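You operate a simulated robot arm through the tools that you are given. There is no shell and no other tool.

The job below is to be done with a simulated robot arm. You get a single attempt, and the scene is never put back.

## Task
Top up the counter with nuts to the job card's count.
Fine: dial the card's count, count, top up from the bench, shut the cover, fingers clear, count again to a green lamp.

It is judged by the outcome, as a careful person would: the job done as asked, and still so three seconds after it is handed in. It fails if anything else is knocked over, pushed out of place, dropped, spilled or broken. A push-on lid holds only when it is set on centred and level and pressed home; a screw cap is set on level and turned clockwise until tight.

## Robot
A 6-joint arm with a four-finger gripper, fixed in place. Base frame: the origin is at the foot of the arm, x ahead of it, y to its left, z up. Units: m, degrees, N and s.
Its first joint turns from -166.0 to 166.0 degrees. Payload 3.67 kg.
Tool frame: the origin (TCP) lies between the finger pads and is the grasp point; the fingertips stand 0.028 m ahead of it; z points along the fingers, y is the line along which they close. The gripper opens to 0.112 m. The gripper's body begins 0.073 m behind the TCP.
Orientation is told as [roll, pitch, yaw] about the base's x, y, z axes, in that order, counted from this pose: with the fingers straight down and closing along the base's y, the tool's x points along the base's -x, its y along +y and its z along -z.

## Interface
- The arm moves only by the tool send_rows. Its argument "moves" is one flat list of numbers, 7 for each row, row after row: the shift along the tool's x, y, z in units of 150 mm (1.0 is 150 mm), then the turn, a rotation vector about the tool's x, y, z in units of 60 degrees (1.0 is 60 degrees), then the opening, from 0 (shut) to 1 (fully open). In form: [dx, dy, dz, wx, wy, wz, hand, dx, dy, dz, wx, wy, wz, hand, ...]. A call has 1 to 20 rows; each row is the pose to reach, as a shift and turn from the pose commanded when the call began, along the tool's axes at that moment. A call with a number of a shift or a turn outside -1 to 1 is refused whole. Rows are played at 5 a second. More than 0.05 m and 8.6 degrees between two rows, or a gripper value outside its range, and nothing of the call is played. Where a pose cannot be reached the arm comes as near as it can. A force on the tool above 40 N (or 10 N above the force at the start of the call, whichever is more), or a blocked arm, ends the call early, and 0.2 s more pass. The fingers move at their own pace and stop on an object; they squeeze with about 44 N. The grip force told is the motor's: it shows also when the fingers shut on nothing. Time passes only in rows, and 0.2 s behind the last, so rows that repeat a pose let the fingers close. It gives the time, the measured TCP pose, the force on the tool (base axes), the opening and the grip force at its end, in the units of the frame above (readings bear some noise), with the torque about the TCP (base axes, N m) and any sound that the robot's microphone picked up, and new pictures: "views" is both (left out), scene, wrist or none.
- Cameras (640 x 400 px; columns grow to the right, rows downward): "scene" is fixed at [0.222, 0.498, 1.4989]; the picture's right is [-0.24, -0.97, 0.00], its down [-0.77, 0.19, -0.61] and it looks along [0.59, -0.15, -0.79] (base axes); focal length 315 px, centre (320, 200). "wrist" rides on the gripper at [0.06, -0.018, -0.104] in the tool frame; the picture's right is [0.29, 0.96, 0.00], its down [-0.80, 0.24, -0.55] and it looks along [-0.53, 0.16, 0.83] (tool axes); focal length 234 px, centre (320, 200). There is no depth. A picture from a camera that has moved, and an enlarged one, comes with that camera's place and axes in the base frame and with its lens.
- inspect(camera, box): a new picture of the part [left, top, right, bottom] of that camera's present view, enlarged. It takes no simulated time.
- sign_off(): hands the job in; it is judged then, once.

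Nothing tells you positions but the pictures and the camera data. Unless the task says otherwise, let go and move clear before handing in.

The tools are called after "Emit:" as a command line: name --argument value ..., lists and objects as JSON in quotes. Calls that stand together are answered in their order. send_rows: Moves the arm, as the interface text tells. Its arguments: {"type":"object","properties":{"moves":{"type":"array"},"views":{"type":"string","enum":["both","scene","wrist","none"]}},"required":["moves"]} The other tools are called the same way: inspect (camera, box) takes an enlarged picture of a part of a camera's view; sign_off () hands the job in.

At the start:

```text
clock: 0.0
eef_pos: [0.3845, 0.2203, 1.2145]
ee_rot: [0.0, 0.1, 0.1]
wrist_force: [-0.6, 0.5, -0.2]
ft_torque: [0.03, -0.01, 0.04]
grip_width: 0.1121
grip_force: 0.0
```

scene: 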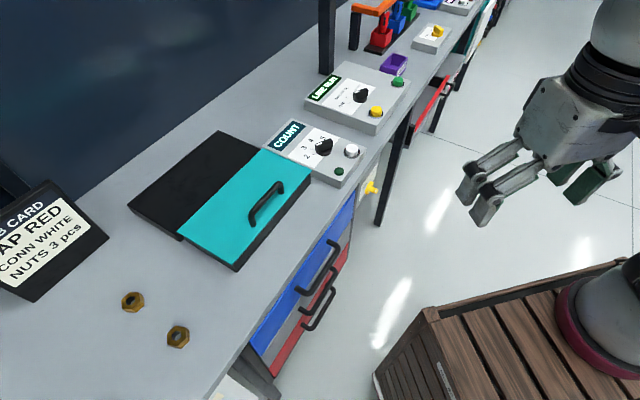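
wrist: 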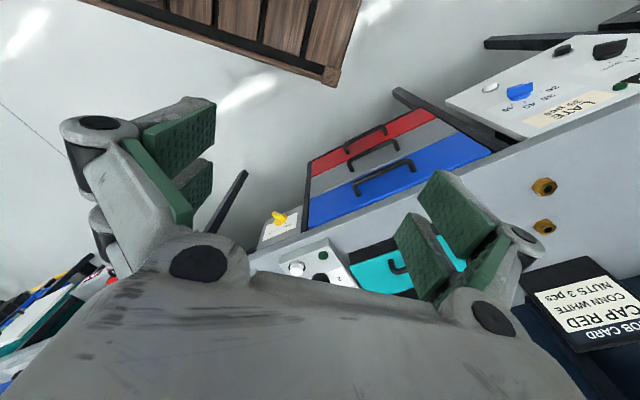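

I see a bench with a job card (NUTS 3 pcs), two loose nuts, a teal sliding cover over a black box, and a COUNT panel with dial, white button and lamp. I'll look closer before moving.

Emit:
inspect --camera "scene" --box '[240, 100, 400, 200]'

Emit:
inspect --camera "scene" --box '[120, 120, 360, 270]'

Emit:
inspect --camera "scene" --box '[0, 170, 240, 400]'

Emit:
inspect --camera "wrist" --box '[240, 200, 480, 350]'

Emit:
inspect --camera "scene" --box '[300, 0, 500, 125]'

```text
4.00 times, centred on (320, 150) of scene
camera zoom: at [0.222, 0.498, 1.4989], right [-0.24, -0.97, 0.0], down [-0.77, 0.19, -0.61], along [0.59, -0.15, -0.79], focal length 1259 px, centre (320, 400)
```

zoom: 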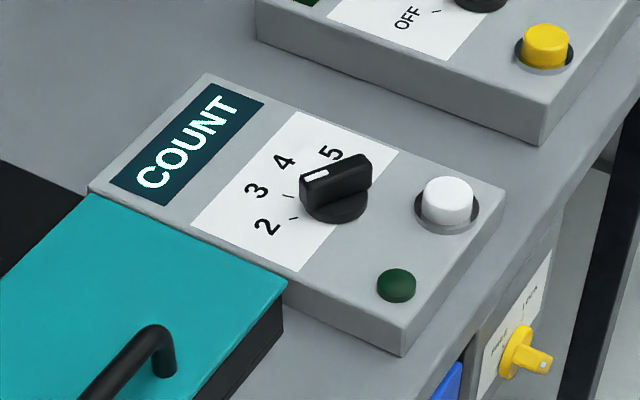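

```text
2.67 times, centred on (240, 195) of scene
camera zoom: at [0.222, 0.498, 1.4989], right [-0.24, -0.97, 0.0], down [-0.77, 0.19, -0.61], along [0.59, -0.15, -0.79], focal length 840 px, centre (533, 213)
```

zoom: 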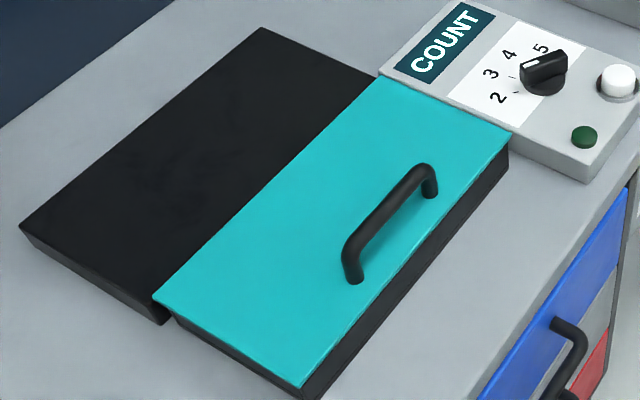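

```text
1.74 times, centred on (120, 285) of scene
camera zoom: at [0.222, 0.498, 1.4989], right [-0.24, -0.97, 0.0], down [-0.77, 0.19, -0.61], along [0.59, -0.15, -0.79], focal length 548 px, centre (668, 52)
```

zoom: 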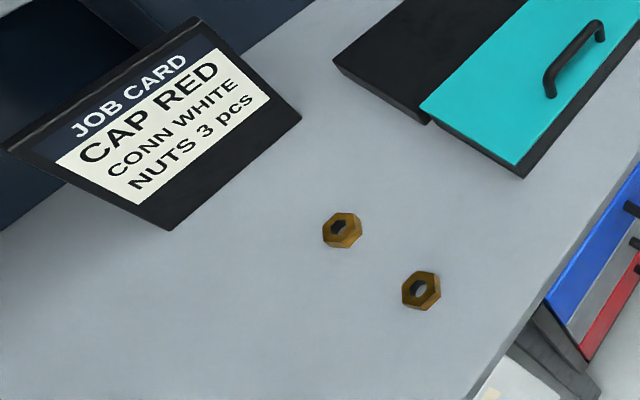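

```text
2.67 times, centred on (360, 275) of wrist
camera zoom: at [0.3249, 0.2026, 1.3194], right [-0.29, 0.96, 0.0], down [0.8, 0.24, 0.55], along [0.53, 0.16, -0.83], focal length 624 px, centre (213, 0)
```

zoom: 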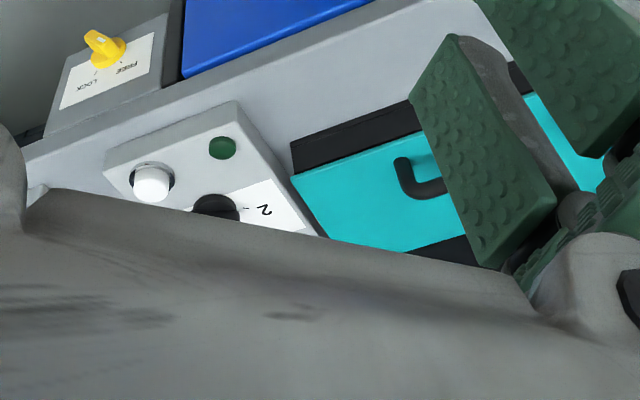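

```text
3.20 times, centred on (400, 62) of scene
camera zoom: at [0.222, 0.498, 1.4989], right [-0.24, -0.97, 0.0], down [-0.77, 0.19, -0.61], along [0.59, -0.15, -0.79], focal length 1008 px, centre (64, 640)
```

zoom: 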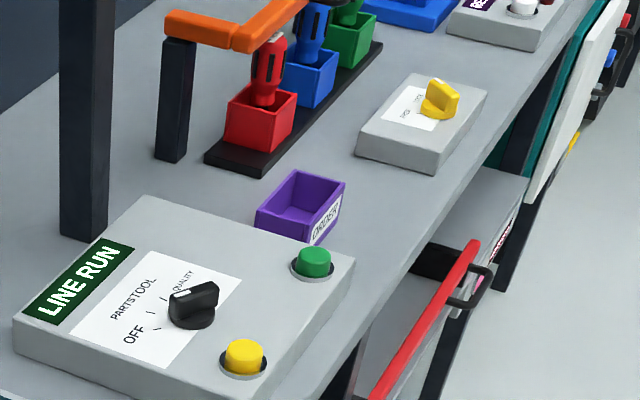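

The card asks for 3 nuts; the dial reads about 4–5. From triangulation the bench is at z≈0.9, turned about 45° to the base, with nuts near (0.42,0.69) and (0.51,0.79), and the cover around (0.66,0.54). I'll turn the wrist 45° and move closer, staying high, to see better.

Emit:
send_rows --moves '[-0.111, 0.111, 0, 0, 0, -0.125, 1, -0.222, 0.222, 0, 0, 0, -0.25, 1, -0.333, 0.333, 0, 0, 0, -0.375, 1, -0.444, 0.444, 0, 0, 0, -0.5, 1, -0.555, 0.555, 0, 0, 0, -0.625, 1, -0.667, 0.667, 0, 0, 0, -0.75, 1, -0.667, 0.667, 0, 0, 0, -0.75, 1]'

```text
clock: 1.6
eef_pos: [0.4867, 0.3205, 1.2135]
ee_rot: [0.0, -0.1, 45.1]
wrist_force: [-1.5, -0.1, 0.5]
ft_torque: [0.02, 0.03, 0.0]
grip_width: 0.1119
grip_force: 0.1
camera wrist: at [0.4577, 0.2655, 1.319], right [-0.88, 0.47, 0.0], down [0.39, 0.73, 0.55], along [0.26, 0.49, -0.83], focal length 234 px, centre (320, 200)
```

scene: 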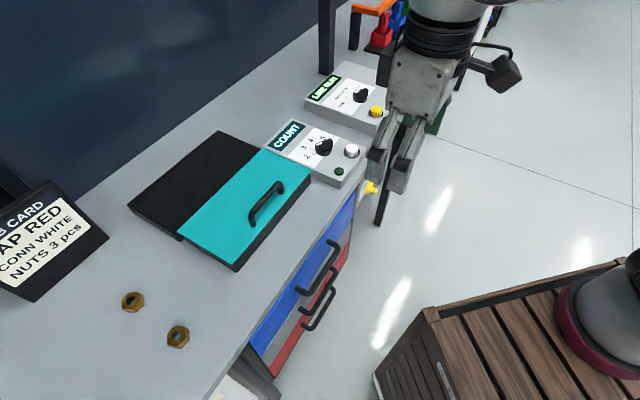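
wrist: 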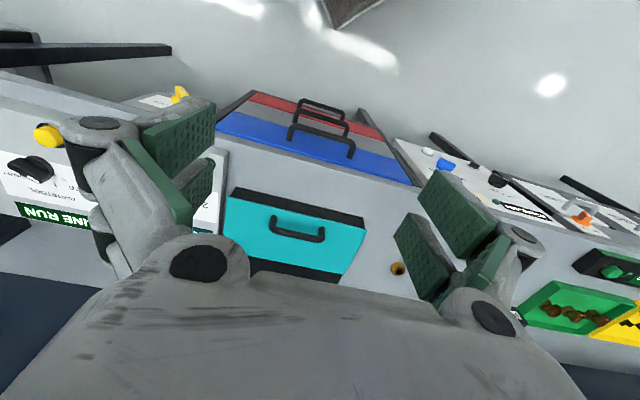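

The rotated wrist view shows the cover, drawer handles and a green bin with brown parts further left on the bench. I'll zoom for detail.

Emit:
inspect --camera "wrist" --box '[480, 220, 640, 350]'

Emit:
inspect --camera "wrist" --box '[200, 140, 420, 290]'

Emit:
inspect --camera "scene" --box '[290, 120, 380, 180]'

```text
3.08 times, centred on (560, 285) of wrist
camera zoom: at [0.4577, 0.2655, 1.319], right [-0.88, 0.47, 0.0], down [0.39, 0.73, 0.55], along [0.26, 0.49, -0.83], focal length 720 px, centre (-418, -62)
```

zoom: 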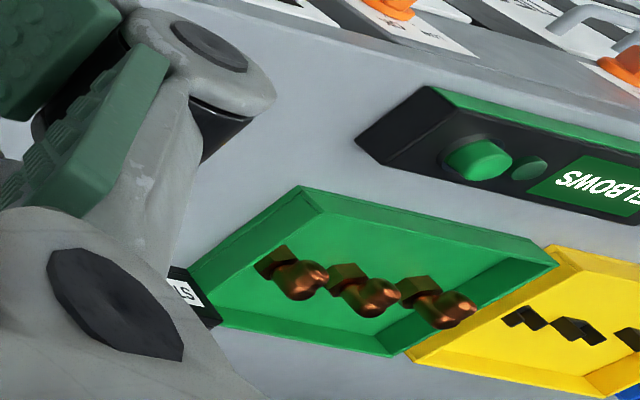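

```text
2.67 times, centred on (310, 215) of wrist
camera zoom: at [0.4577, 0.2655, 1.319], right [-0.88, 0.47, 0.0], down [0.39, 0.73, 0.55], along [0.26, 0.49, -0.83], focal length 624 px, centre (347, 160)
```

zoom: 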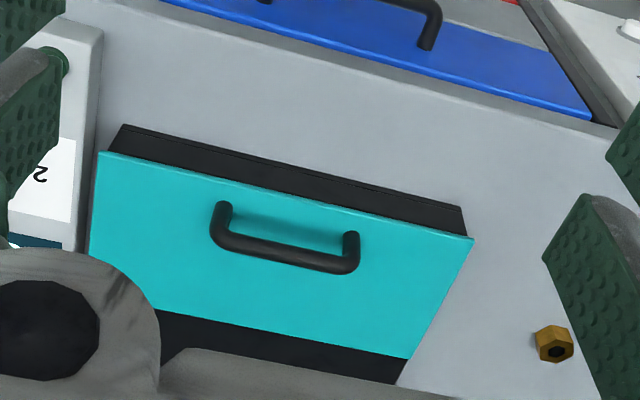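

```text
6.67 times, centred on (335, 150) of scene
camera zoom: at [0.222, 0.498, 1.4989], right [-0.24, -0.97, 0.0], down [-0.77, 0.19, -0.61], along [0.59, -0.15, -0.79], focal length 2099 px, centre (220, 533)
```

zoom: 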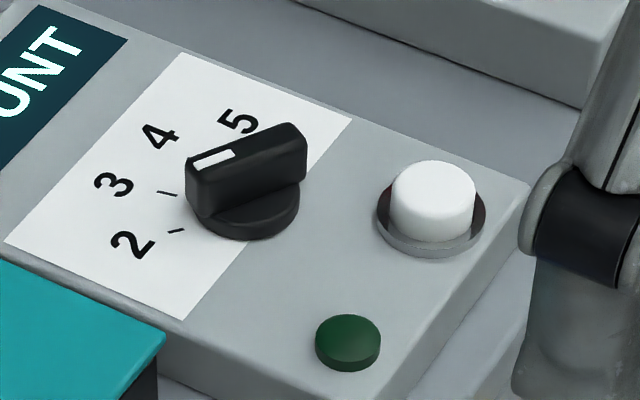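

The dial's mark points at 2 (labels at about 100°, 62°, 26°, −10° in base yaw, so ~36° apart). The nearby green bin holds other parts (elbows), so the two brass nuts are the supply. I'll move over the COUNT panel for a closer look, half-way first.

Emit:
send_rows --moves '[-0.11, -0.094, 0.03, 0, 0, -0.115, 1, -0.22, -0.188, 0.06, 0, 0, -0.23, 1, -0.33, -0.282, 0.09, 0, 0, -0.344, 1, -0.44, -0.376, 0.12, 0, 0, -0.459, 1, -0.55, -0.47, 0.15, 0, 0, -0.573, 1, -0.66, -0.566, 0.18, 0, 0, -0.688, 1, -0.77, -0.66, 0.2, 0, 0, -0.803, 1, -0.77, -0.66, 0.2, 0, 0, -0.917, 1, -0.77, -0.66, 0.2, 0, 0, -0.917, 1]'

```text
clock: 3.6
eef_pos: [0.6371, 0.3332, 1.184]
ee_rot: [-0.1, -0.1, 100.1]
wrist_force: [1.4, -0.3, 0.7]
ft_torque: [-0.01, 0.01, 0.01]
grip_width: 0.1117
grip_force: 0.0
camera wrist: at [0.6646, 0.2773, 1.289], right [-0.89, -0.45, 0.0], down [-0.38, 0.74, 0.55], along [-0.25, 0.49, -0.83], focal length 234 px, centre (320, 200)
```

scene: 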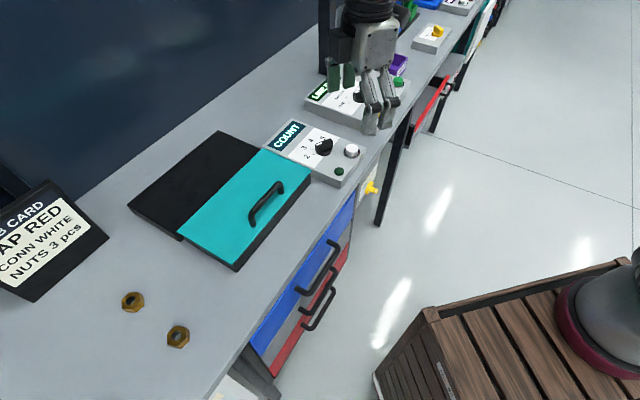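
wrist: 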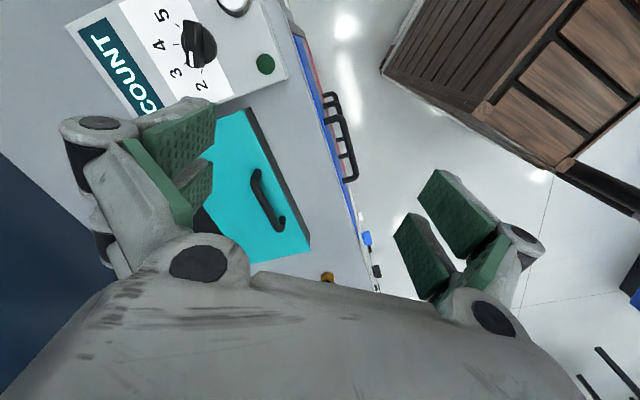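

Emit:
inspect --camera "wrist" --box '[60, 0, 300, 150]'

Emit:
inspect --camera "wrist" --box '[140, 0, 260, 75]'

Emit:
inspect --camera "wrist" --box '[180, 90, 340, 290]'

```text
2.67 times, centred on (180, 75) of wrist
camera zoom: at [0.6646, 0.2773, 1.289], right [-0.89, -0.45, 0.0], down [-0.38, 0.74, 0.55], along [-0.25, 0.49, -0.83], focal length 624 px, centre (693, 533)
```

zoom: 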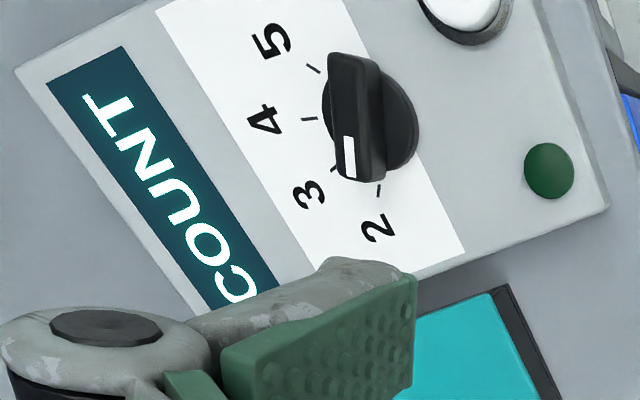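

```text
5.33 times, centred on (200, 38) of wrist
camera zoom: at [0.6646, 0.2773, 1.289], right [-0.89, -0.45, 0.0], down [-0.38, 0.74, 0.55], along [-0.25, 0.49, -0.83], focal length 1249 px, centre (960, 1067)
```

zoom: 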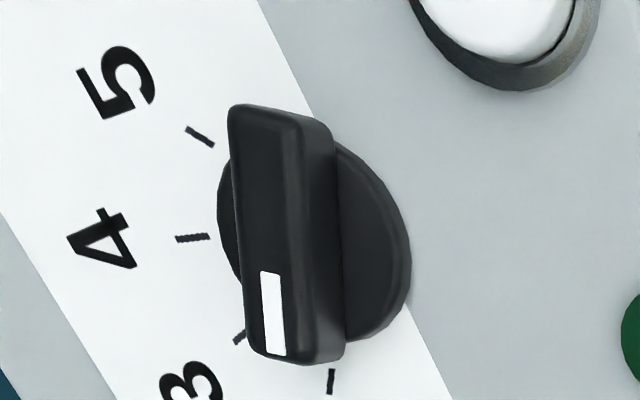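

```text
2.00 times, centred on (260, 190) of wrist
camera zoom: at [0.6646, 0.2773, 1.289], right [-0.89, -0.45, 0.0], down [-0.38, 0.74, 0.55], along [-0.25, 0.49, -0.83], focal length 468 px, centre (440, 220)
```

zoom: 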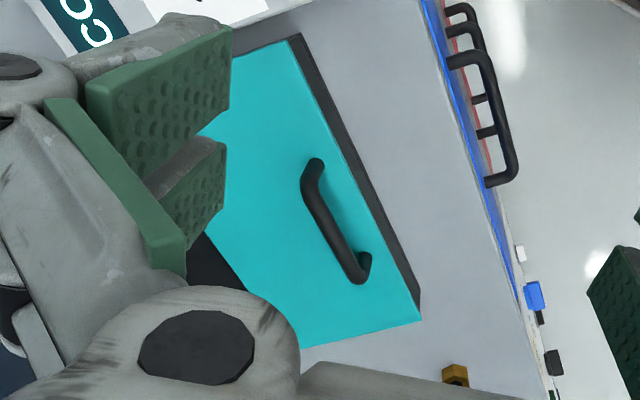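

Triangulating both views puts the knob centre at (0.795, 0.343), panel top z≈0.943, knob top z≈0.972, bar at ~103°. I'll move above the knob with the fingers half open.

Emit:
send_rows --moves '[0.024, -0.2, 0.17, 0, 0, -0.02, 0.5, 0.048, -0.4, 0.34, 0, 0, -0.04, 0.5, 0.072, -0.6, 0.51, 0, 0, -0.05, 0.5, 0.096, -0.8, 0.69, 0, 0, -0.05, 0.5, 0.119, -1.0, 0.87, 0, 0, -0.05, 0.5, 0.119, -1.0, 0.87, 0, 0, -0.05, 0.5]'

```text
clock: 5.0
eef_pos: [0.7882, 0.3401, 1.0561]
ee_rot: [0.0, 0.0, 103.0]
wrist_force: [-0.1, 0.2, -0.3]
ft_torque: [0.03, 0.01, -0.01]
grip_width: 0.0558
grip_force: 0.0
camera wrist: at [0.8193, 0.2863, 1.1598], right [-0.87, -0.5, 0.0], down [-0.41, 0.72, 0.55], along [-0.28, 0.48, -0.83], focal length 234 px, centre (320, 200)
```

scene: 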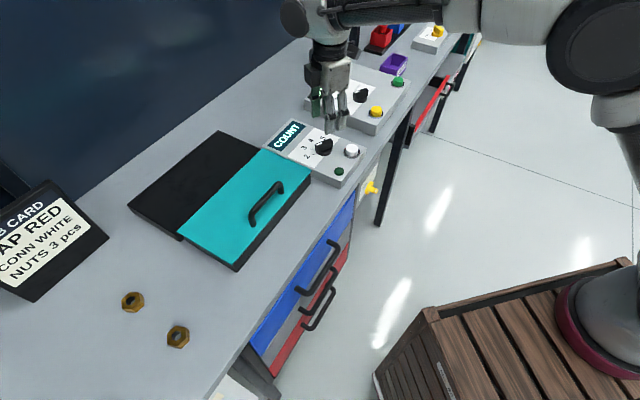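
wrist: 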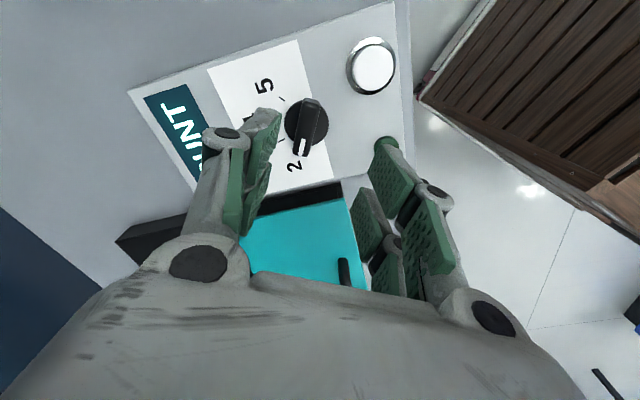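

Emit:
inspect --camera "wrist" --box '[240, 70, 400, 190]'

```text
3.33 times, centred on (320, 130) of wrist
camera zoom: at [0.8193, 0.2863, 1.1598], right [-0.87, -0.5, 0.0], down [-0.41, 0.72, 0.55], along [-0.28, 0.48, -0.83], focal length 781 px, centre (320, 433)
```

zoom: 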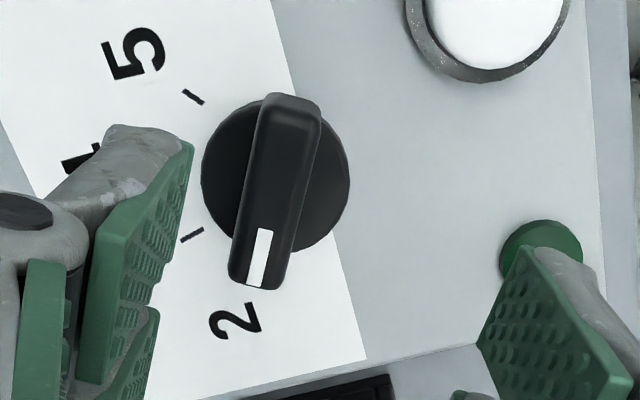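

The knob centre refines to (0.799, 0.343) with the bar at ~105°, and the tick spacing looks like ~40°. I'll descend so the fingertips are at z≈0.957 and check before closing.

Emit:
send_rows --moves '[0, -0.075, 0.1, 0, 0, -0.033, 0.5, 0, -0.075, 0.2, 0, 0, -0.033, 0.5, 0, -0.075, 0.3, 0, 0, -0.033, 0.5, 0, -0.075, 0.4, 0, 0, -0.033, 0.5, 0, -0.075, 0.474, 0, 0, -0.033, 0.5, 0, -0.075, 0.474, 0, 0, -0.033, 0.5]'

```text
clock: 6.4
eef_pos: [0.7978, 0.3455, 0.9819]
ee_rot: [0.0, 0.0, 105.1]
wrist_force: [-0.5, -0.1, 1.2]
ft_torque: [0.01, -0.02, 0.01]
grip_width: 0.056
grip_force: 0.1
camera wrist: at [0.8311, 0.2908, 1.0876], right [-0.85, -0.53, 0.0], down [-0.44, 0.71, 0.55], along [-0.29, 0.47, -0.83], focal length 234 px, centre (320, 200)
```

scene: 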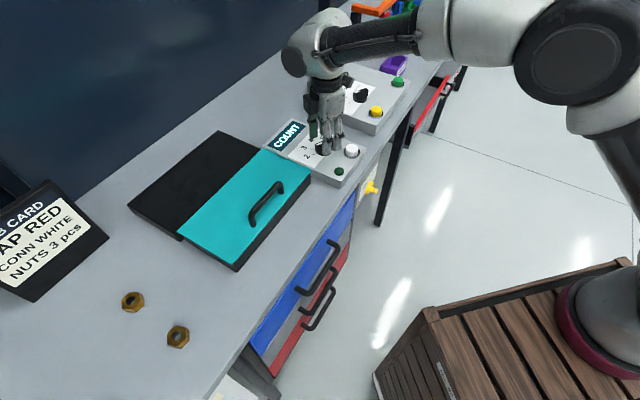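
wrist: 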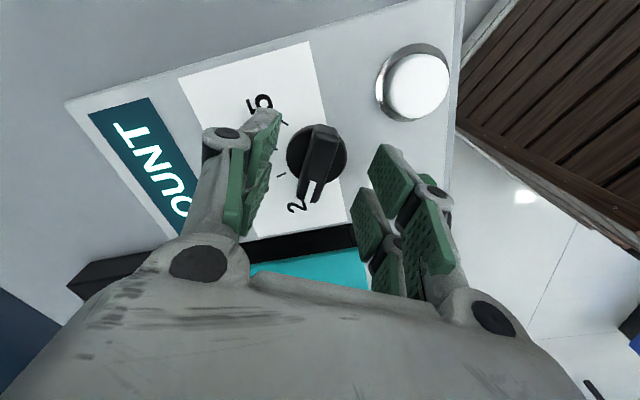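

The fingers straddle the knob bar with no contact. I'll close on it.

Emit:
send_rows --moves '[0, 0, 0, 0, 0, 0, 0.3, 0, 0, 0, 0, 0, 0, 0.15, 0, 0, 0, 0, 0, 0, 0.1, 0, 0, 0, 0, 0, 0, 0.0]'

```text
clock: 7.4
eef_pos: [0.7984, 0.3443, 0.982]
ee_rot: [0.0, 0.0, 105.0]
wrist_force: [18.5, 6.4, -2.8]
ft_torque: [0.29, -0.59, -0.04]
grip_width: 0.0159
grip_force: 45.5
camera wrist: at [0.8324, 0.2911, 1.0876], right [-0.85, -0.53, 0.0], down [-0.44, 0.71, 0.55], along [-0.29, 0.47, -0.83], focal length 234 px, centre (320, 200)
```

scene: 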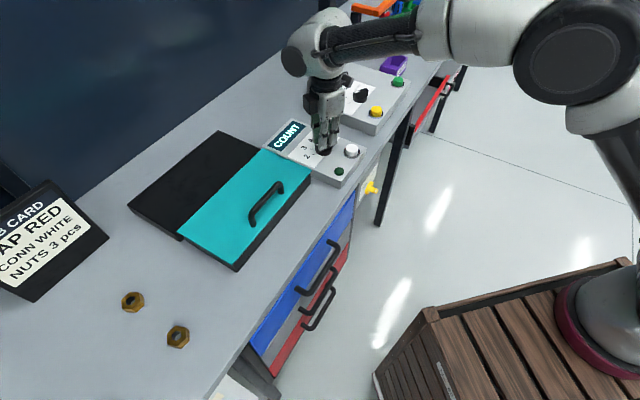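
wrist: 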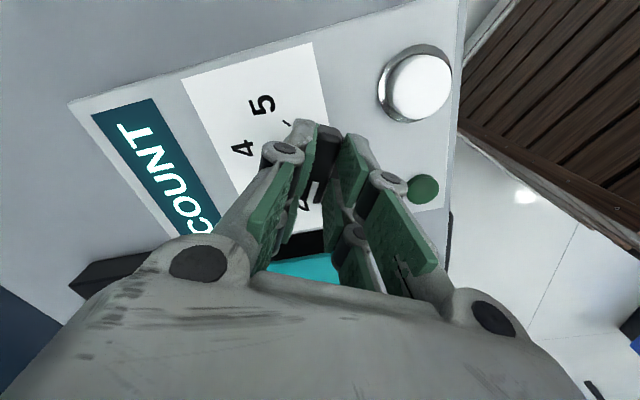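

Gripped at 16 mm, with ~19 N of side load because I'm slightly off-centre. I'll shift 1.5 mm that way, then turn the knob 40° clockwise to 3.

Emit:
send_rows --moves '[0, -0.01, 0, 0, 0, 0, 0, 0, -0.01, 0, 0, 0, 0, 0]' --views "none"

```text
clock: 8.0
eef_pos: [0.7997, 0.345, 0.9827]
ee_rot: [0.1, 0.0, 105.0]
wrist_force: [10.3, 2.2, -1.0]
ft_torque: [1.17, 0.21, -0.05]
grip_width: 0.0158
grip_force: 45.4
```

Emit:
send_rows --moves '[0, -0.01, 0, 0, 0, 0.1, 0, 0, -0.015, 0, 0, 0, 0.2, 0, 0, -0.015, 0, 0, 0, 0.3, 0, 0, -0.015, 0, 0, 0, 0.4, 0, 0, -0.015, 0, 0, 0, 0.5, 0, 0, -0.015, 0, 0, 0, 0.6, 0, 0, -0.015, 0, 0, 0, 0.667, 0, 0, -0.015, 0, 0, 0, 0.667, 0]'

```text
clock: 9.2
eef_pos: [0.7981, 0.3448, 0.9828]
ee_rot: [0.3, 0.3, 76.0]
wrist_force: [-16.5, -8.3, 9.0]
ft_torque: [0.4, 0.37, 0.05]
grip_width: 0.016
grip_force: 45.0
stopped in row 6: the force on the tool passed its limit at 41 N (the readings are from after the stop); the commanded pose is now the measured one
camera wrist: at [0.8021, 0.2822, 1.0878], right [-1.0, -0.05, 0.01], down [-0.03, 0.83, 0.55], along [-0.03, 0.55, -0.83], focal length 234 px, centre (320, 200)
```

scene: 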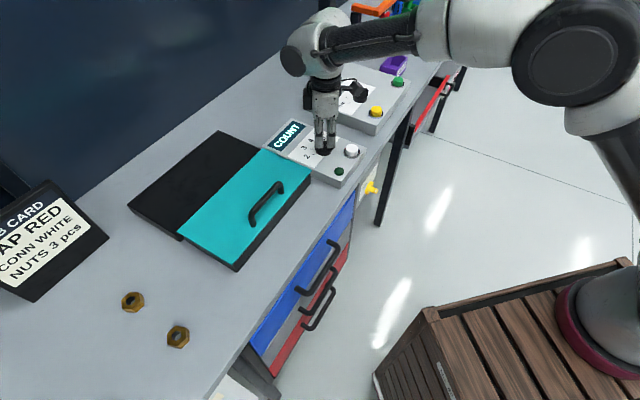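
wrist: 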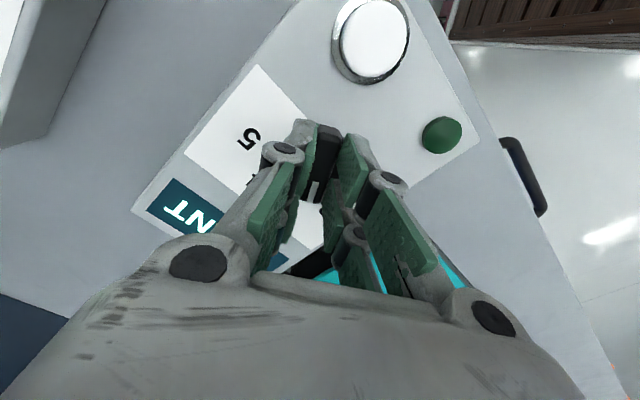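

Turned ~29° before the side load tripped the limit. I'll relax the side load (shift toward the force), then check.

Emit:
send_rows --moves '[0.006, 0.008, 0, 0, 0, 0, 0, 0.01, 0.013, 0, 0, 0, 0, 0, 0.01, 0.013, 0, 0, 0, 0, 0]' --views "none"

```text
clock: 10.0
eef_pos: [0.7986, 0.3452, 0.9825]
ee_rot: [0.1, 0.0, 75.9]
wrist_force: [2.5, 2.4, 13.3]
ft_torque: [-1.08, 0.15, 0.02]
grip_width: 0.0159
grip_force: 45.1
```

Emit:
send_rows --moves '[0, 0, 0, 0, 0, 0.05, 0, 0, 0, 0, 0, 0, 0.1, 0, 0, 0, 0, 0, 0, 0.15, 0, 0, 0, 0, 0, 0, 0.183, 0, 0, 0, 0, 0, 0, 0.183, 0]' --views "none"

```text
clock: 11.2
eef_pos: [0.7983, 0.3441, 0.9814]
ee_rot: [0.1, 0.0, 65.0]
wrist_force: [7.7, 6.6, 29.6]
ft_torque: [0.35, -0.24, 0.01]
grip_width: 0.0162
grip_force: 44.7
```

Now at 65° yaw. I'll open and rise, then look at where the dial points.

Emit:
send_rows --moves '[0, 0, 0, 0, 0, 0, 0.2, 0, 0, 0, 0, 0, 0, 0.5, 0, 0, 0, 0, 0, 0, 0.5, 0, 0, -0.2, 0, 0, 0, 0.5, 0, 0, -0.4, 0, 0, 0, 0.5, 0, 0, -0.6, 0, 0, 0, 0.5, 0, 0, -0.6, 0, 0, 0, 0.5]'

Emit:
inspect --camera "wrist" --box '[220, 50, 420, 175]'

```text
clock: 12.8
eef_pos: [0.7994, 0.3462, 1.0708]
ee_rot: [0.2, 0.2, 64.9]
wrist_force: [0.8, -0.4, 0.4]
ft_torque: [-0.01, -0.02, 0.02]
grip_width: 0.0561
grip_force: 0.1
camera wrist: at [0.7904, 0.2853, 1.1762], right [-0.99, 0.15, 0.0], down [0.12, 0.82, 0.55], along [0.08, 0.55, -0.83], focal length 234 px, centre (320, 200)
```

scene: 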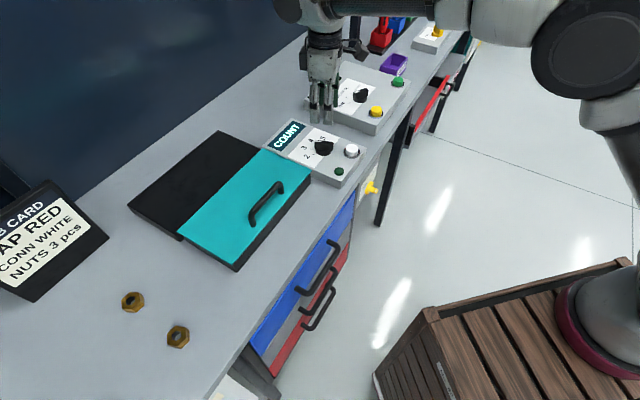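
wrist: 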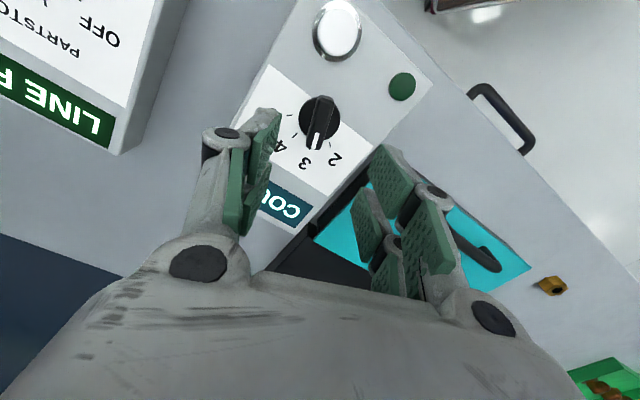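

```text
3.20 times, centred on (320, 112) of wrist
camera zoom: at [0.7904, 0.2853, 1.1762], right [-0.99, 0.15, 0.0], down [0.12, 0.82, 0.55], along [0.08, 0.55, -0.83], focal length 749 px, centre (320, 480)
```

zoom: 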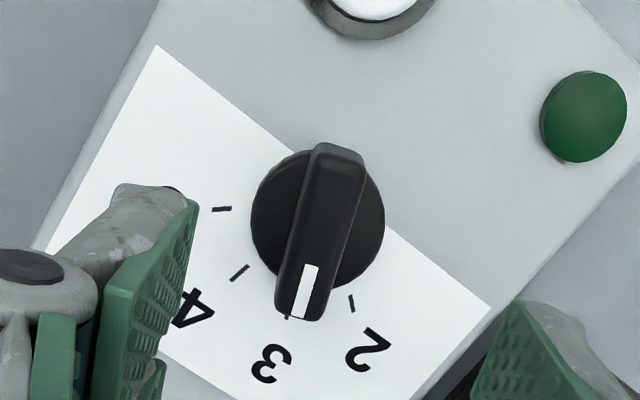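

The dial now points at 3. Next I go over the white button, at about (0.772, 0.279), with fingers closed, and look before pressing.

Emit:
send_rows --moves '[0.16, -0.01, 0, 0, 0, 0, 0.3, 0.32, -0.02, 0.1, 0, 0, 0, 0.1, 0.481, -0.026, 0.2, 0, 0, 0, 0, 0.481, -0.026, 0.27, 0, 0, 0, 0, 0.481, -0.026, 0.27, 0, 0, 0, 0]'

Emit:
inspect --camera "wrist" --box '[220, 70, 420, 195]'

Emit:
inspect --camera "scene" --box '[290, 110, 400, 190]'

```text
clock: 14.0
eef_pos: [0.7718, 0.2759, 1.0304]
ee_rot: [0.2, 0.3, 64.9]
wrist_force: [-0.1, -0.7, 0.2]
ft_torque: [-0.01, -0.03, -0.01]
grip_width: 0.0
grip_force: 35.3
camera wrist: at [0.7629, 0.2148, 1.136], right [-0.99, 0.15, 0.0], down [0.12, 0.82, 0.55], along [0.08, 0.55, -0.83], focal length 234 px, centre (320, 200)
```

scene: 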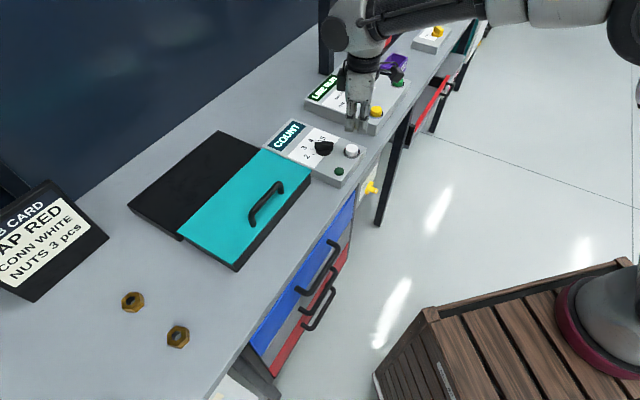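
wrist: 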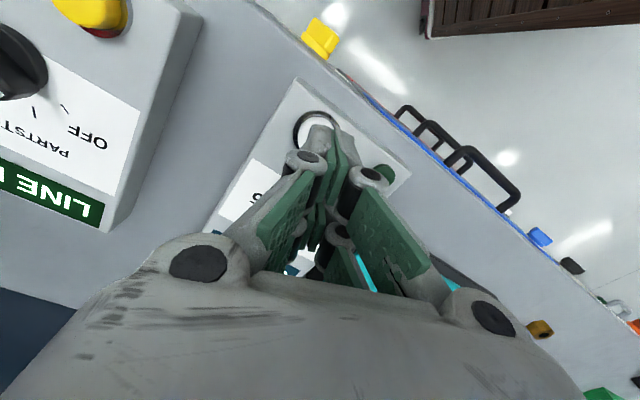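

```text
3.20 times, centred on (320, 132) of wrist
camera zoom: at [0.7629, 0.2148, 1.136], right [-0.99, 0.15, 0.0], down [0.12, 0.82, 0.55], along [0.08, 0.55, -0.83], focal length 749 px, centre (320, 416)
```

zoom: 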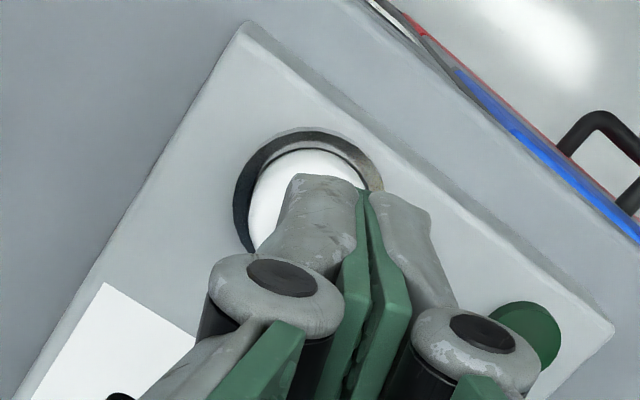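

```text
5.00 times, centred on (345, 150) of scene
camera zoom: at [0.222, 0.498, 1.4989], right [-0.24, -0.97, 0.0], down [-0.77, 0.19, -0.61], along [0.59, -0.15, -0.79], focal length 1574 px, centre (195, 450)
```

zoom: 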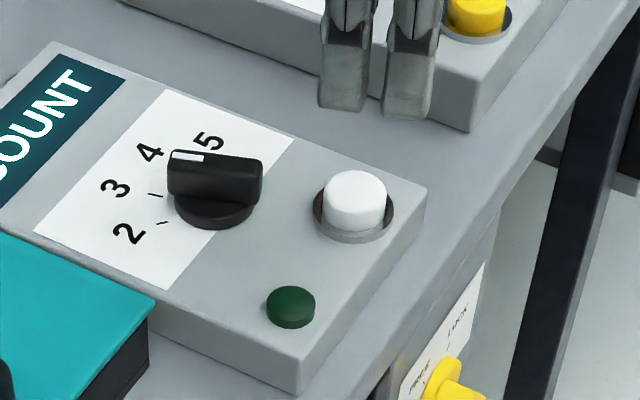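

The fingers are over the button. I'll lower gently in small steps and press.

Emit:
send_rows --moves '[0.005, 0, 0.1, 0, 0, 0, 0, 0.005, 0, 0.2, 0, 0, 0, 0, 0.005, 0, 0.24, 0, 0, 0, 0, 0.005, 0, 0.26, 0, 0, 0, 0, 0.005, 0, 0.27, 0, 0, 0, 0, 0.005, 0, 0.28, 0, 0, 0, 0, 0.005, 0, 0.29, 0, 0, 0, 0, 0.005, 0, 0.3, 0, 0, 0, 0, 0.005, 0, 0.31, 0, 0, 0, 0, 0.005, 0, 0.32, 0, 0, 0, 0]'

Emit:
inspect --camera "scene" --box '[290, 110, 400, 190]'

```text
clock: 16.2
eef_pos: [0.7688, 0.2754, 0.983]
ee_rot: [0.3, 0.2, 65.0]
wrist_force: [0.0, 0.6, -0.9]
ft_torque: [-0.02, -0.02, -0.01]
grip_width: 0.0
grip_force: 35.9
camera wrist: at [0.7615, 0.2142, 1.0887], right [-0.99, 0.15, 0.0], down [0.12, 0.82, 0.55], along [0.08, 0.55, -0.83], focal length 234 px, centre (320, 200)
```

scene: 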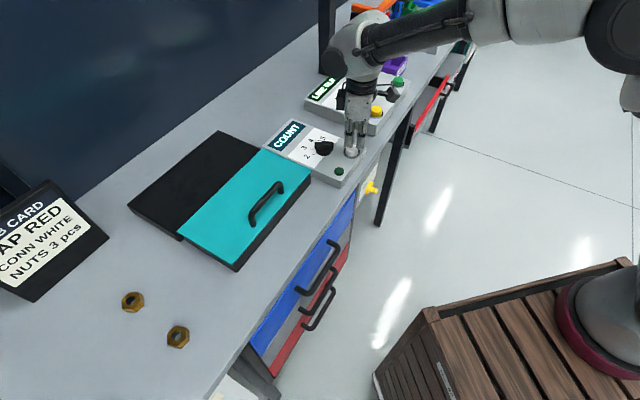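
wrist: 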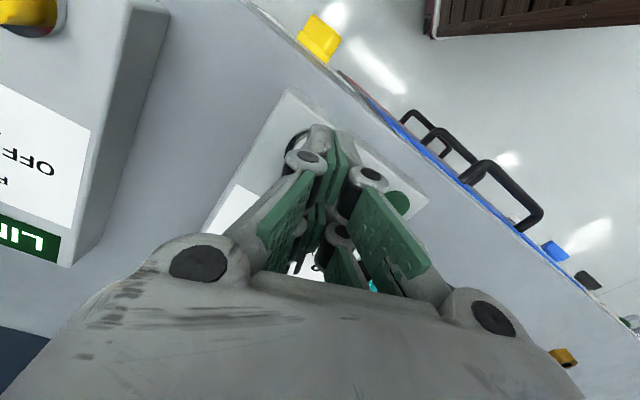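

```text
5.00 times, centred on (345, 150) of scene
camera zoom: at [0.222, 0.498, 1.4989], right [-0.24, -0.97, 0.0], down [-0.77, 0.19, -0.61], along [0.59, -0.15, -0.79], focal length 1574 px, centre (195, 450)
```

zoom: 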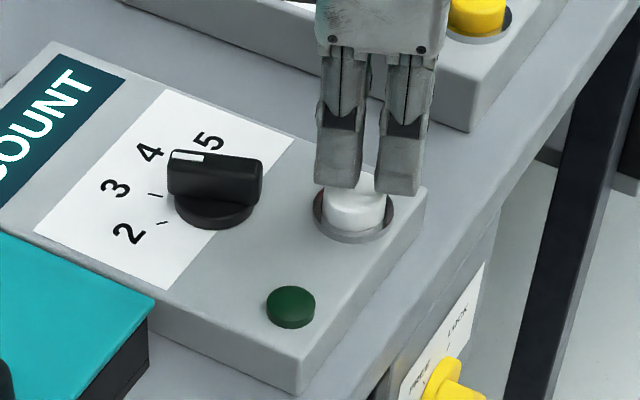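

No contact yet (tips at z≈0.955). I'll keep lowering in small steps with a slight centring shift.

Emit:
send_rows --moves '[-0.02, -0.012, 0.0, 0, 0, 0, 0, -0.02, -0.012, 0.01, 0, 0, 0, 0, -0.02, -0.012, 0.02, 0, 0, 0, 0, -0.02, -0.012, 0.03, 0, 0, 0, 0, -0.02, -0.012, 0.04, 0, 0, 0, 0, -0.02, -0.012, 0.05, 0, 0, 0, 0]' --views "scene"

Emit:
inspect --camera "scene" --box '[290, 110, 400, 190]'

```text
clock: 17.6
eef_pos: [0.7736, 0.2774, 0.9771]
ee_rot: [0.2, 0.2, 65.0]
wrist_force: [0.2, -0.6, 0.6]
ft_torque: [-0.03, 0.01, 0.01]
grip_width: 0.0
grip_force: 35.9
```

scene: 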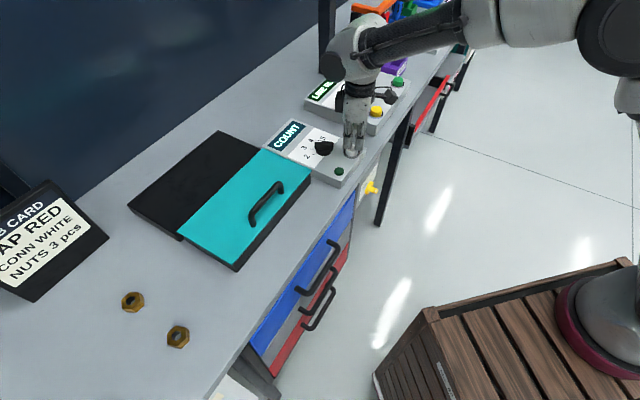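

```text
5.00 times, centred on (345, 150) of scene
camera zoom: at [0.222, 0.498, 1.4989], right [-0.24, -0.97, 0.0], down [-0.77, 0.19, -0.61], along [0.59, -0.15, -0.79], focal length 1574 px, centre (195, 450)
```

zoom: 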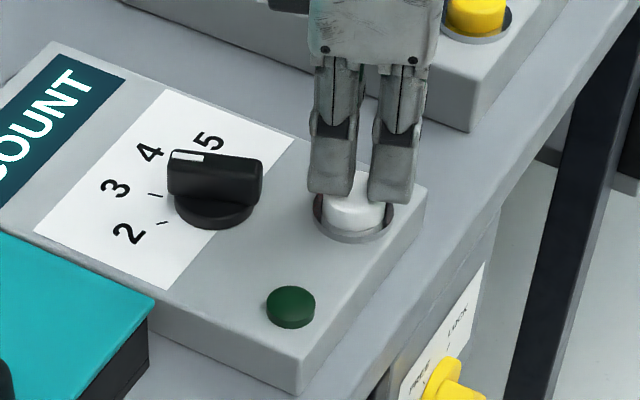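

Still no force at tip z≈0.949, so the button top is a bit lower than estimated. Continuing down.

Emit:
send_rows --moves '[-0.02, -0.01, 0.01, 0, 0, 0, 0, -0.02, -0.01, 0.02, 0, 0, 0, 0, -0.02, -0.01, 0.03, 0, 0, 0, 0, -0.02, -0.01, 0.04, 0, 0, 0, 0, -0.02, -0.01, 0.05, 0, 0, 0, 0]'

Emit:
inspect --camera "scene" --box '[290, 110, 400, 190]'

Emit:
inspect --camera "wrist" --box '[220, 70, 420, 195]'

```text
clock: 18.8
eef_pos: [0.776, 0.2804, 0.969]
ee_rot: [0.3, 0.3, 65.0]
wrist_force: [1.6, 0.8, 2.2]
ft_torque: [-0.02, -0.06, -0.01]
grip_width: 0.0062
grip_force: 35.3
heard: click
camera wrist: at [0.7671, 0.2181, 1.0734], right [-0.99, 0.15, 0.0], down [0.12, 0.82, 0.55], along [0.08, 0.55, -0.83], focal length 234 px, centre (320, 200)
```

scene: 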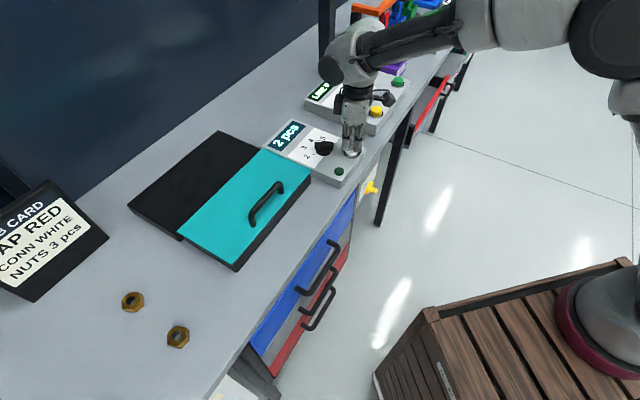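
wrist: 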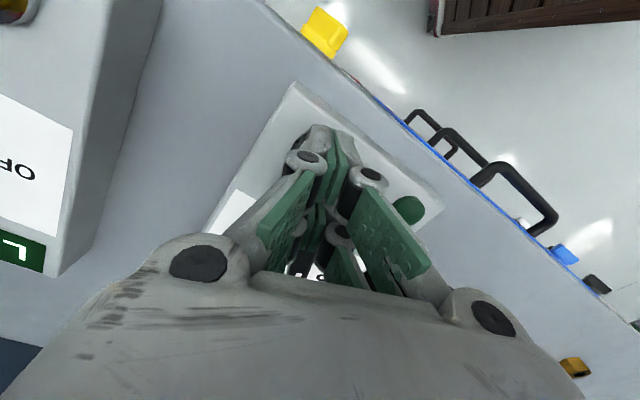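

```text
5.00 times, centred on (345, 150) of scene
camera zoom: at [0.222, 0.498, 1.4989], right [-0.24, -0.97, 0.0], down [-0.77, 0.19, -0.61], along [0.59, -0.15, -0.79], focal length 1574 px, centre (195, 450)
```

zoom: 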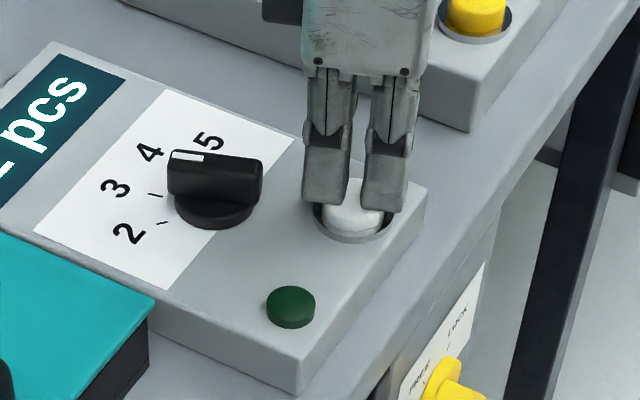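

```text
3.20 times, centred on (320, 132) of wrist
camera zoom: at [0.7671, 0.2181, 1.0734], right [-0.99, 0.15, 0.0], down [0.12, 0.82, 0.55], along [0.08, 0.55, -0.83], focal length 749 px, centre (320, 416)
```

zoom: 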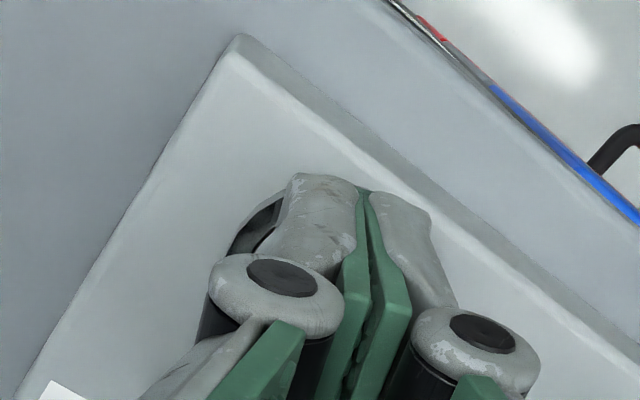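

The button clicked and the display shows "2 pcs", so exactly one more nut is needed. I'll lift off and move over the box to see how the cover works.

Emit:
send_rows --moves '[0, 0, -0.3, 0, 0, 0, 0, 0, 0, -0.6, 0, 0, 0, 0, -0.1, 0.2, -0.8, 0, 0, 0.06, 0, -0.2, 0.4, -1.0, 0, 0, 0.12, 0, -0.3, 0.6, -1.0, 0, 0, 0.18, 0, -0.38, 0.8, -1.0, 0, 0, 0.24, 0, -0.5, 1.0, -1.0, 0, 0, 0.33, 0, -0.5, 1.0, -1.0, 0, 0, 0.33, 0]'

Emit:
inspect --camera "scene" --box '[260, 110, 370, 190]'

```text
clock: 20.6
eef_pos: [0.6733, 0.4118, 1.1206]
ee_rot: [0.0, 0.3, 45.0]
wrist_force: [-0.7, -1.2, 0.2]
ft_torque: [0.01, 0.01, -0.01]
grip_width: 0.0001
grip_force: 35.4
camera wrist: at [0.644, 0.3566, 1.226], right [-0.88, 0.47, 0.0], down [0.4, 0.73, 0.55], along [0.26, 0.49, -0.83], focal length 234 px, centre (320, 200)
```

scene: 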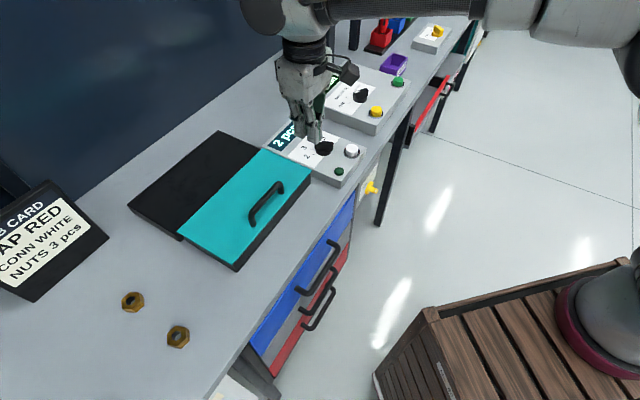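
wrist: 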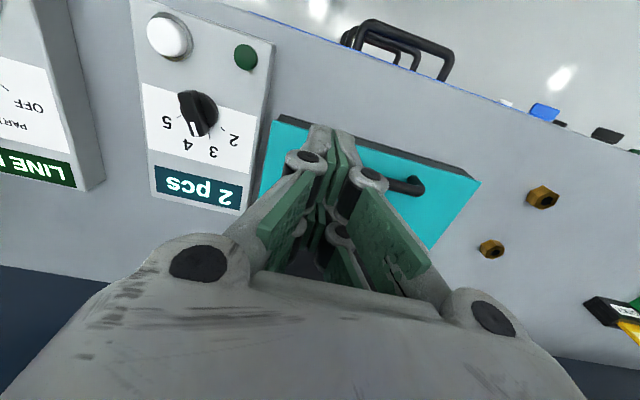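

```text
5.00 times, centred on (315, 150) of scene
camera zoom: at [0.222, 0.498, 1.4989], right [-0.24, -0.97, 0.0], down [-0.77, 0.19, -0.61], along [0.59, -0.15, -0.79], focal length 1574 px, centre (345, 450)
```

zoom: 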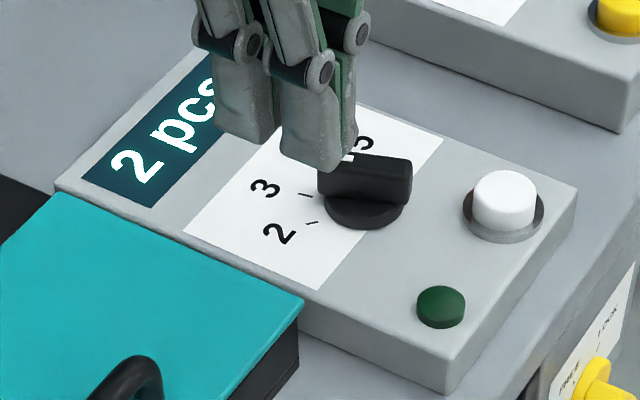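

The display reads "2 pcs" with the knob at 3, lamp dark. I'll shift to the left above the box, with fingers open, to study the cover and its track.

Emit:
send_rows --moves '[-0.1, 0.17, -0.05, 0, 0, 0, 0.5, -0.2, 0.33, -0.1, 0, 0, 0, 1, -0.3, 0.5, -0.1, 0, 0, 0, 1, -0.377, 0.66, -0.1, 0, 0, 0, 1, -0.377, 0.66, -0.1, 0, 0, 0, 1]' --views "wrist"

Emit:
inspect --camera "wrist" --box '[160, 40, 480, 280]'

```text
clock: 21.8
eef_pos: [0.6448, 0.5222, 1.1304]
ee_rot: [0.1, 0.3, 45.1]
wrist_force: [0.4, -0.3, 1.1]
ft_torque: [-0.01, 0.0, 0.0]
grip_width: 0.1121
grip_force: 0.0
camera wrist: at [0.6146, 0.4663, 1.236], right [-0.88, 0.47, 0.0], down [0.4, 0.73, 0.55], along [0.26, 0.49, -0.83], focal length 234 px, centre (320, 200)
```

wrist: 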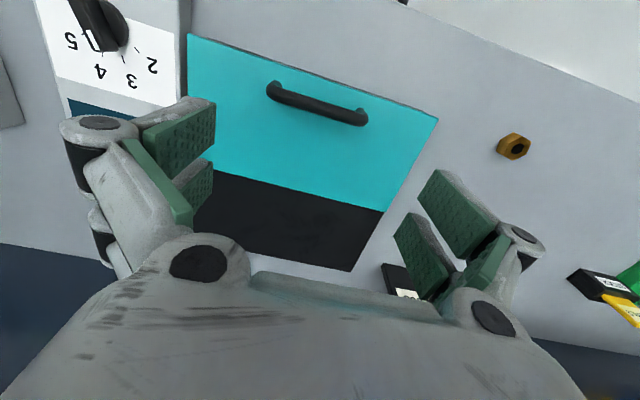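

```text
1.67 times, centred on (320, 160) of wrist
camera zoom: at [0.6146, 0.4663, 1.236], right [-0.88, 0.47, 0.0], down [0.4, 0.73, 0.55], along [0.26, 0.49, -0.83], focal length 390 px, centre (320, 267)
```

zoom: 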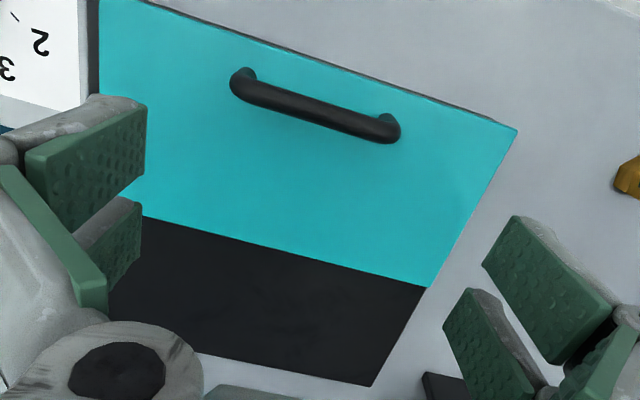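

The rear half is a plain black ledge, so the teal cover should slide away from the robot onto it. I'll position closed fingers just on the robot side of the handle bar (centre ≈ (0.637, 0.511)), high first.

Emit:
send_rows --moves '[0.15, -0.008, 0.2, 0, 0, 0, 0.3, 0.302, -0.016, 0.4, 0, 0, 0, 0, 0.302, -0.016, 0.6, 0, 0, 0, 0, 0.302, -0.016, 0.667, 0, 0, 0, 0, 0.302, -0.016, 0.667, 0, 0, 0, 0]'

Emit:
inspect --camera "scene" --box '[170, 120, 330, 280]'

Emit:
inspect --camera "wrist" --box '[200, 60, 480, 240]'

```text
clock: 23.0
eef_pos: [0.6122, 0.4876, 1.0323]
ee_rot: [0.1, 0.3, 45.2]
wrist_force: [0.8, 0.4, -0.9]
ft_torque: [0.0, -0.03, 0.02]
grip_width: 0.0
grip_force: 35.7
camera wrist: at [0.5832, 0.4341, 1.1379], right [-0.88, 0.47, 0.0], down [0.4, 0.73, 0.55], along [0.26, 0.49, -0.83], focal length 234 px, centre (320, 200)
```

scene: 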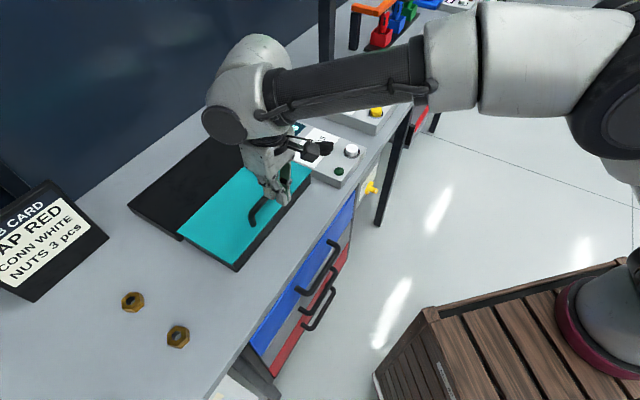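
wrist: 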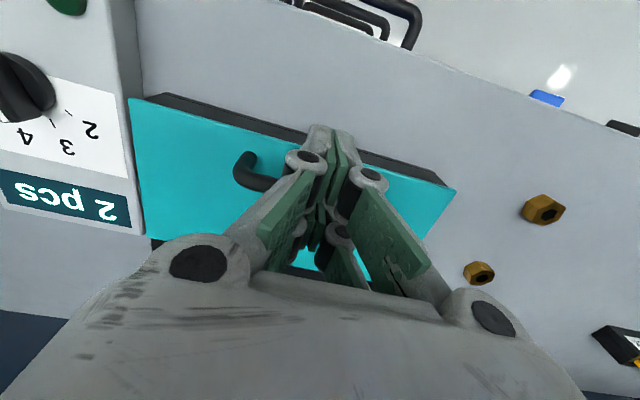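

```text
2.50 times, centred on (250, 200) of scene
camera zoom: at [0.222, 0.498, 1.4989], right [-0.24, -0.97, 0.0], down [-0.77, 0.19, -0.61], along [0.59, -0.15, -0.79], focal length 787 px, centre (495, 200)
```

zoom: 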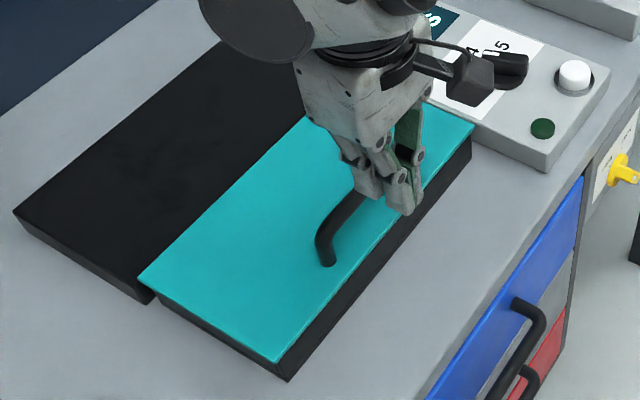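

```text
2.22 times, centred on (340, 150) of wrist
camera zoom: at [0.5832, 0.4341, 1.1379], right [-0.88, 0.47, 0.0], down [0.4, 0.73, 0.55], along [0.26, 0.49, -0.83], focal length 520 px, centre (276, 311)
```

zoom: 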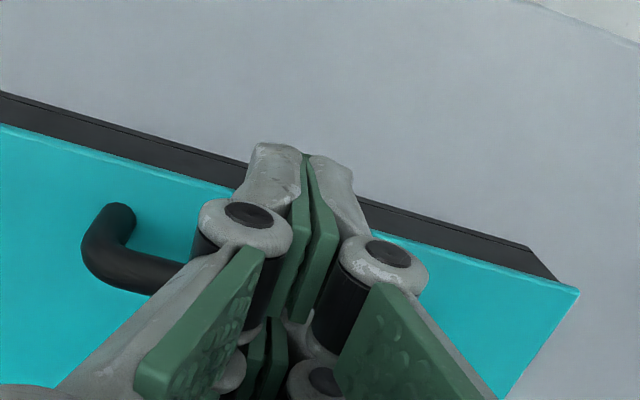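

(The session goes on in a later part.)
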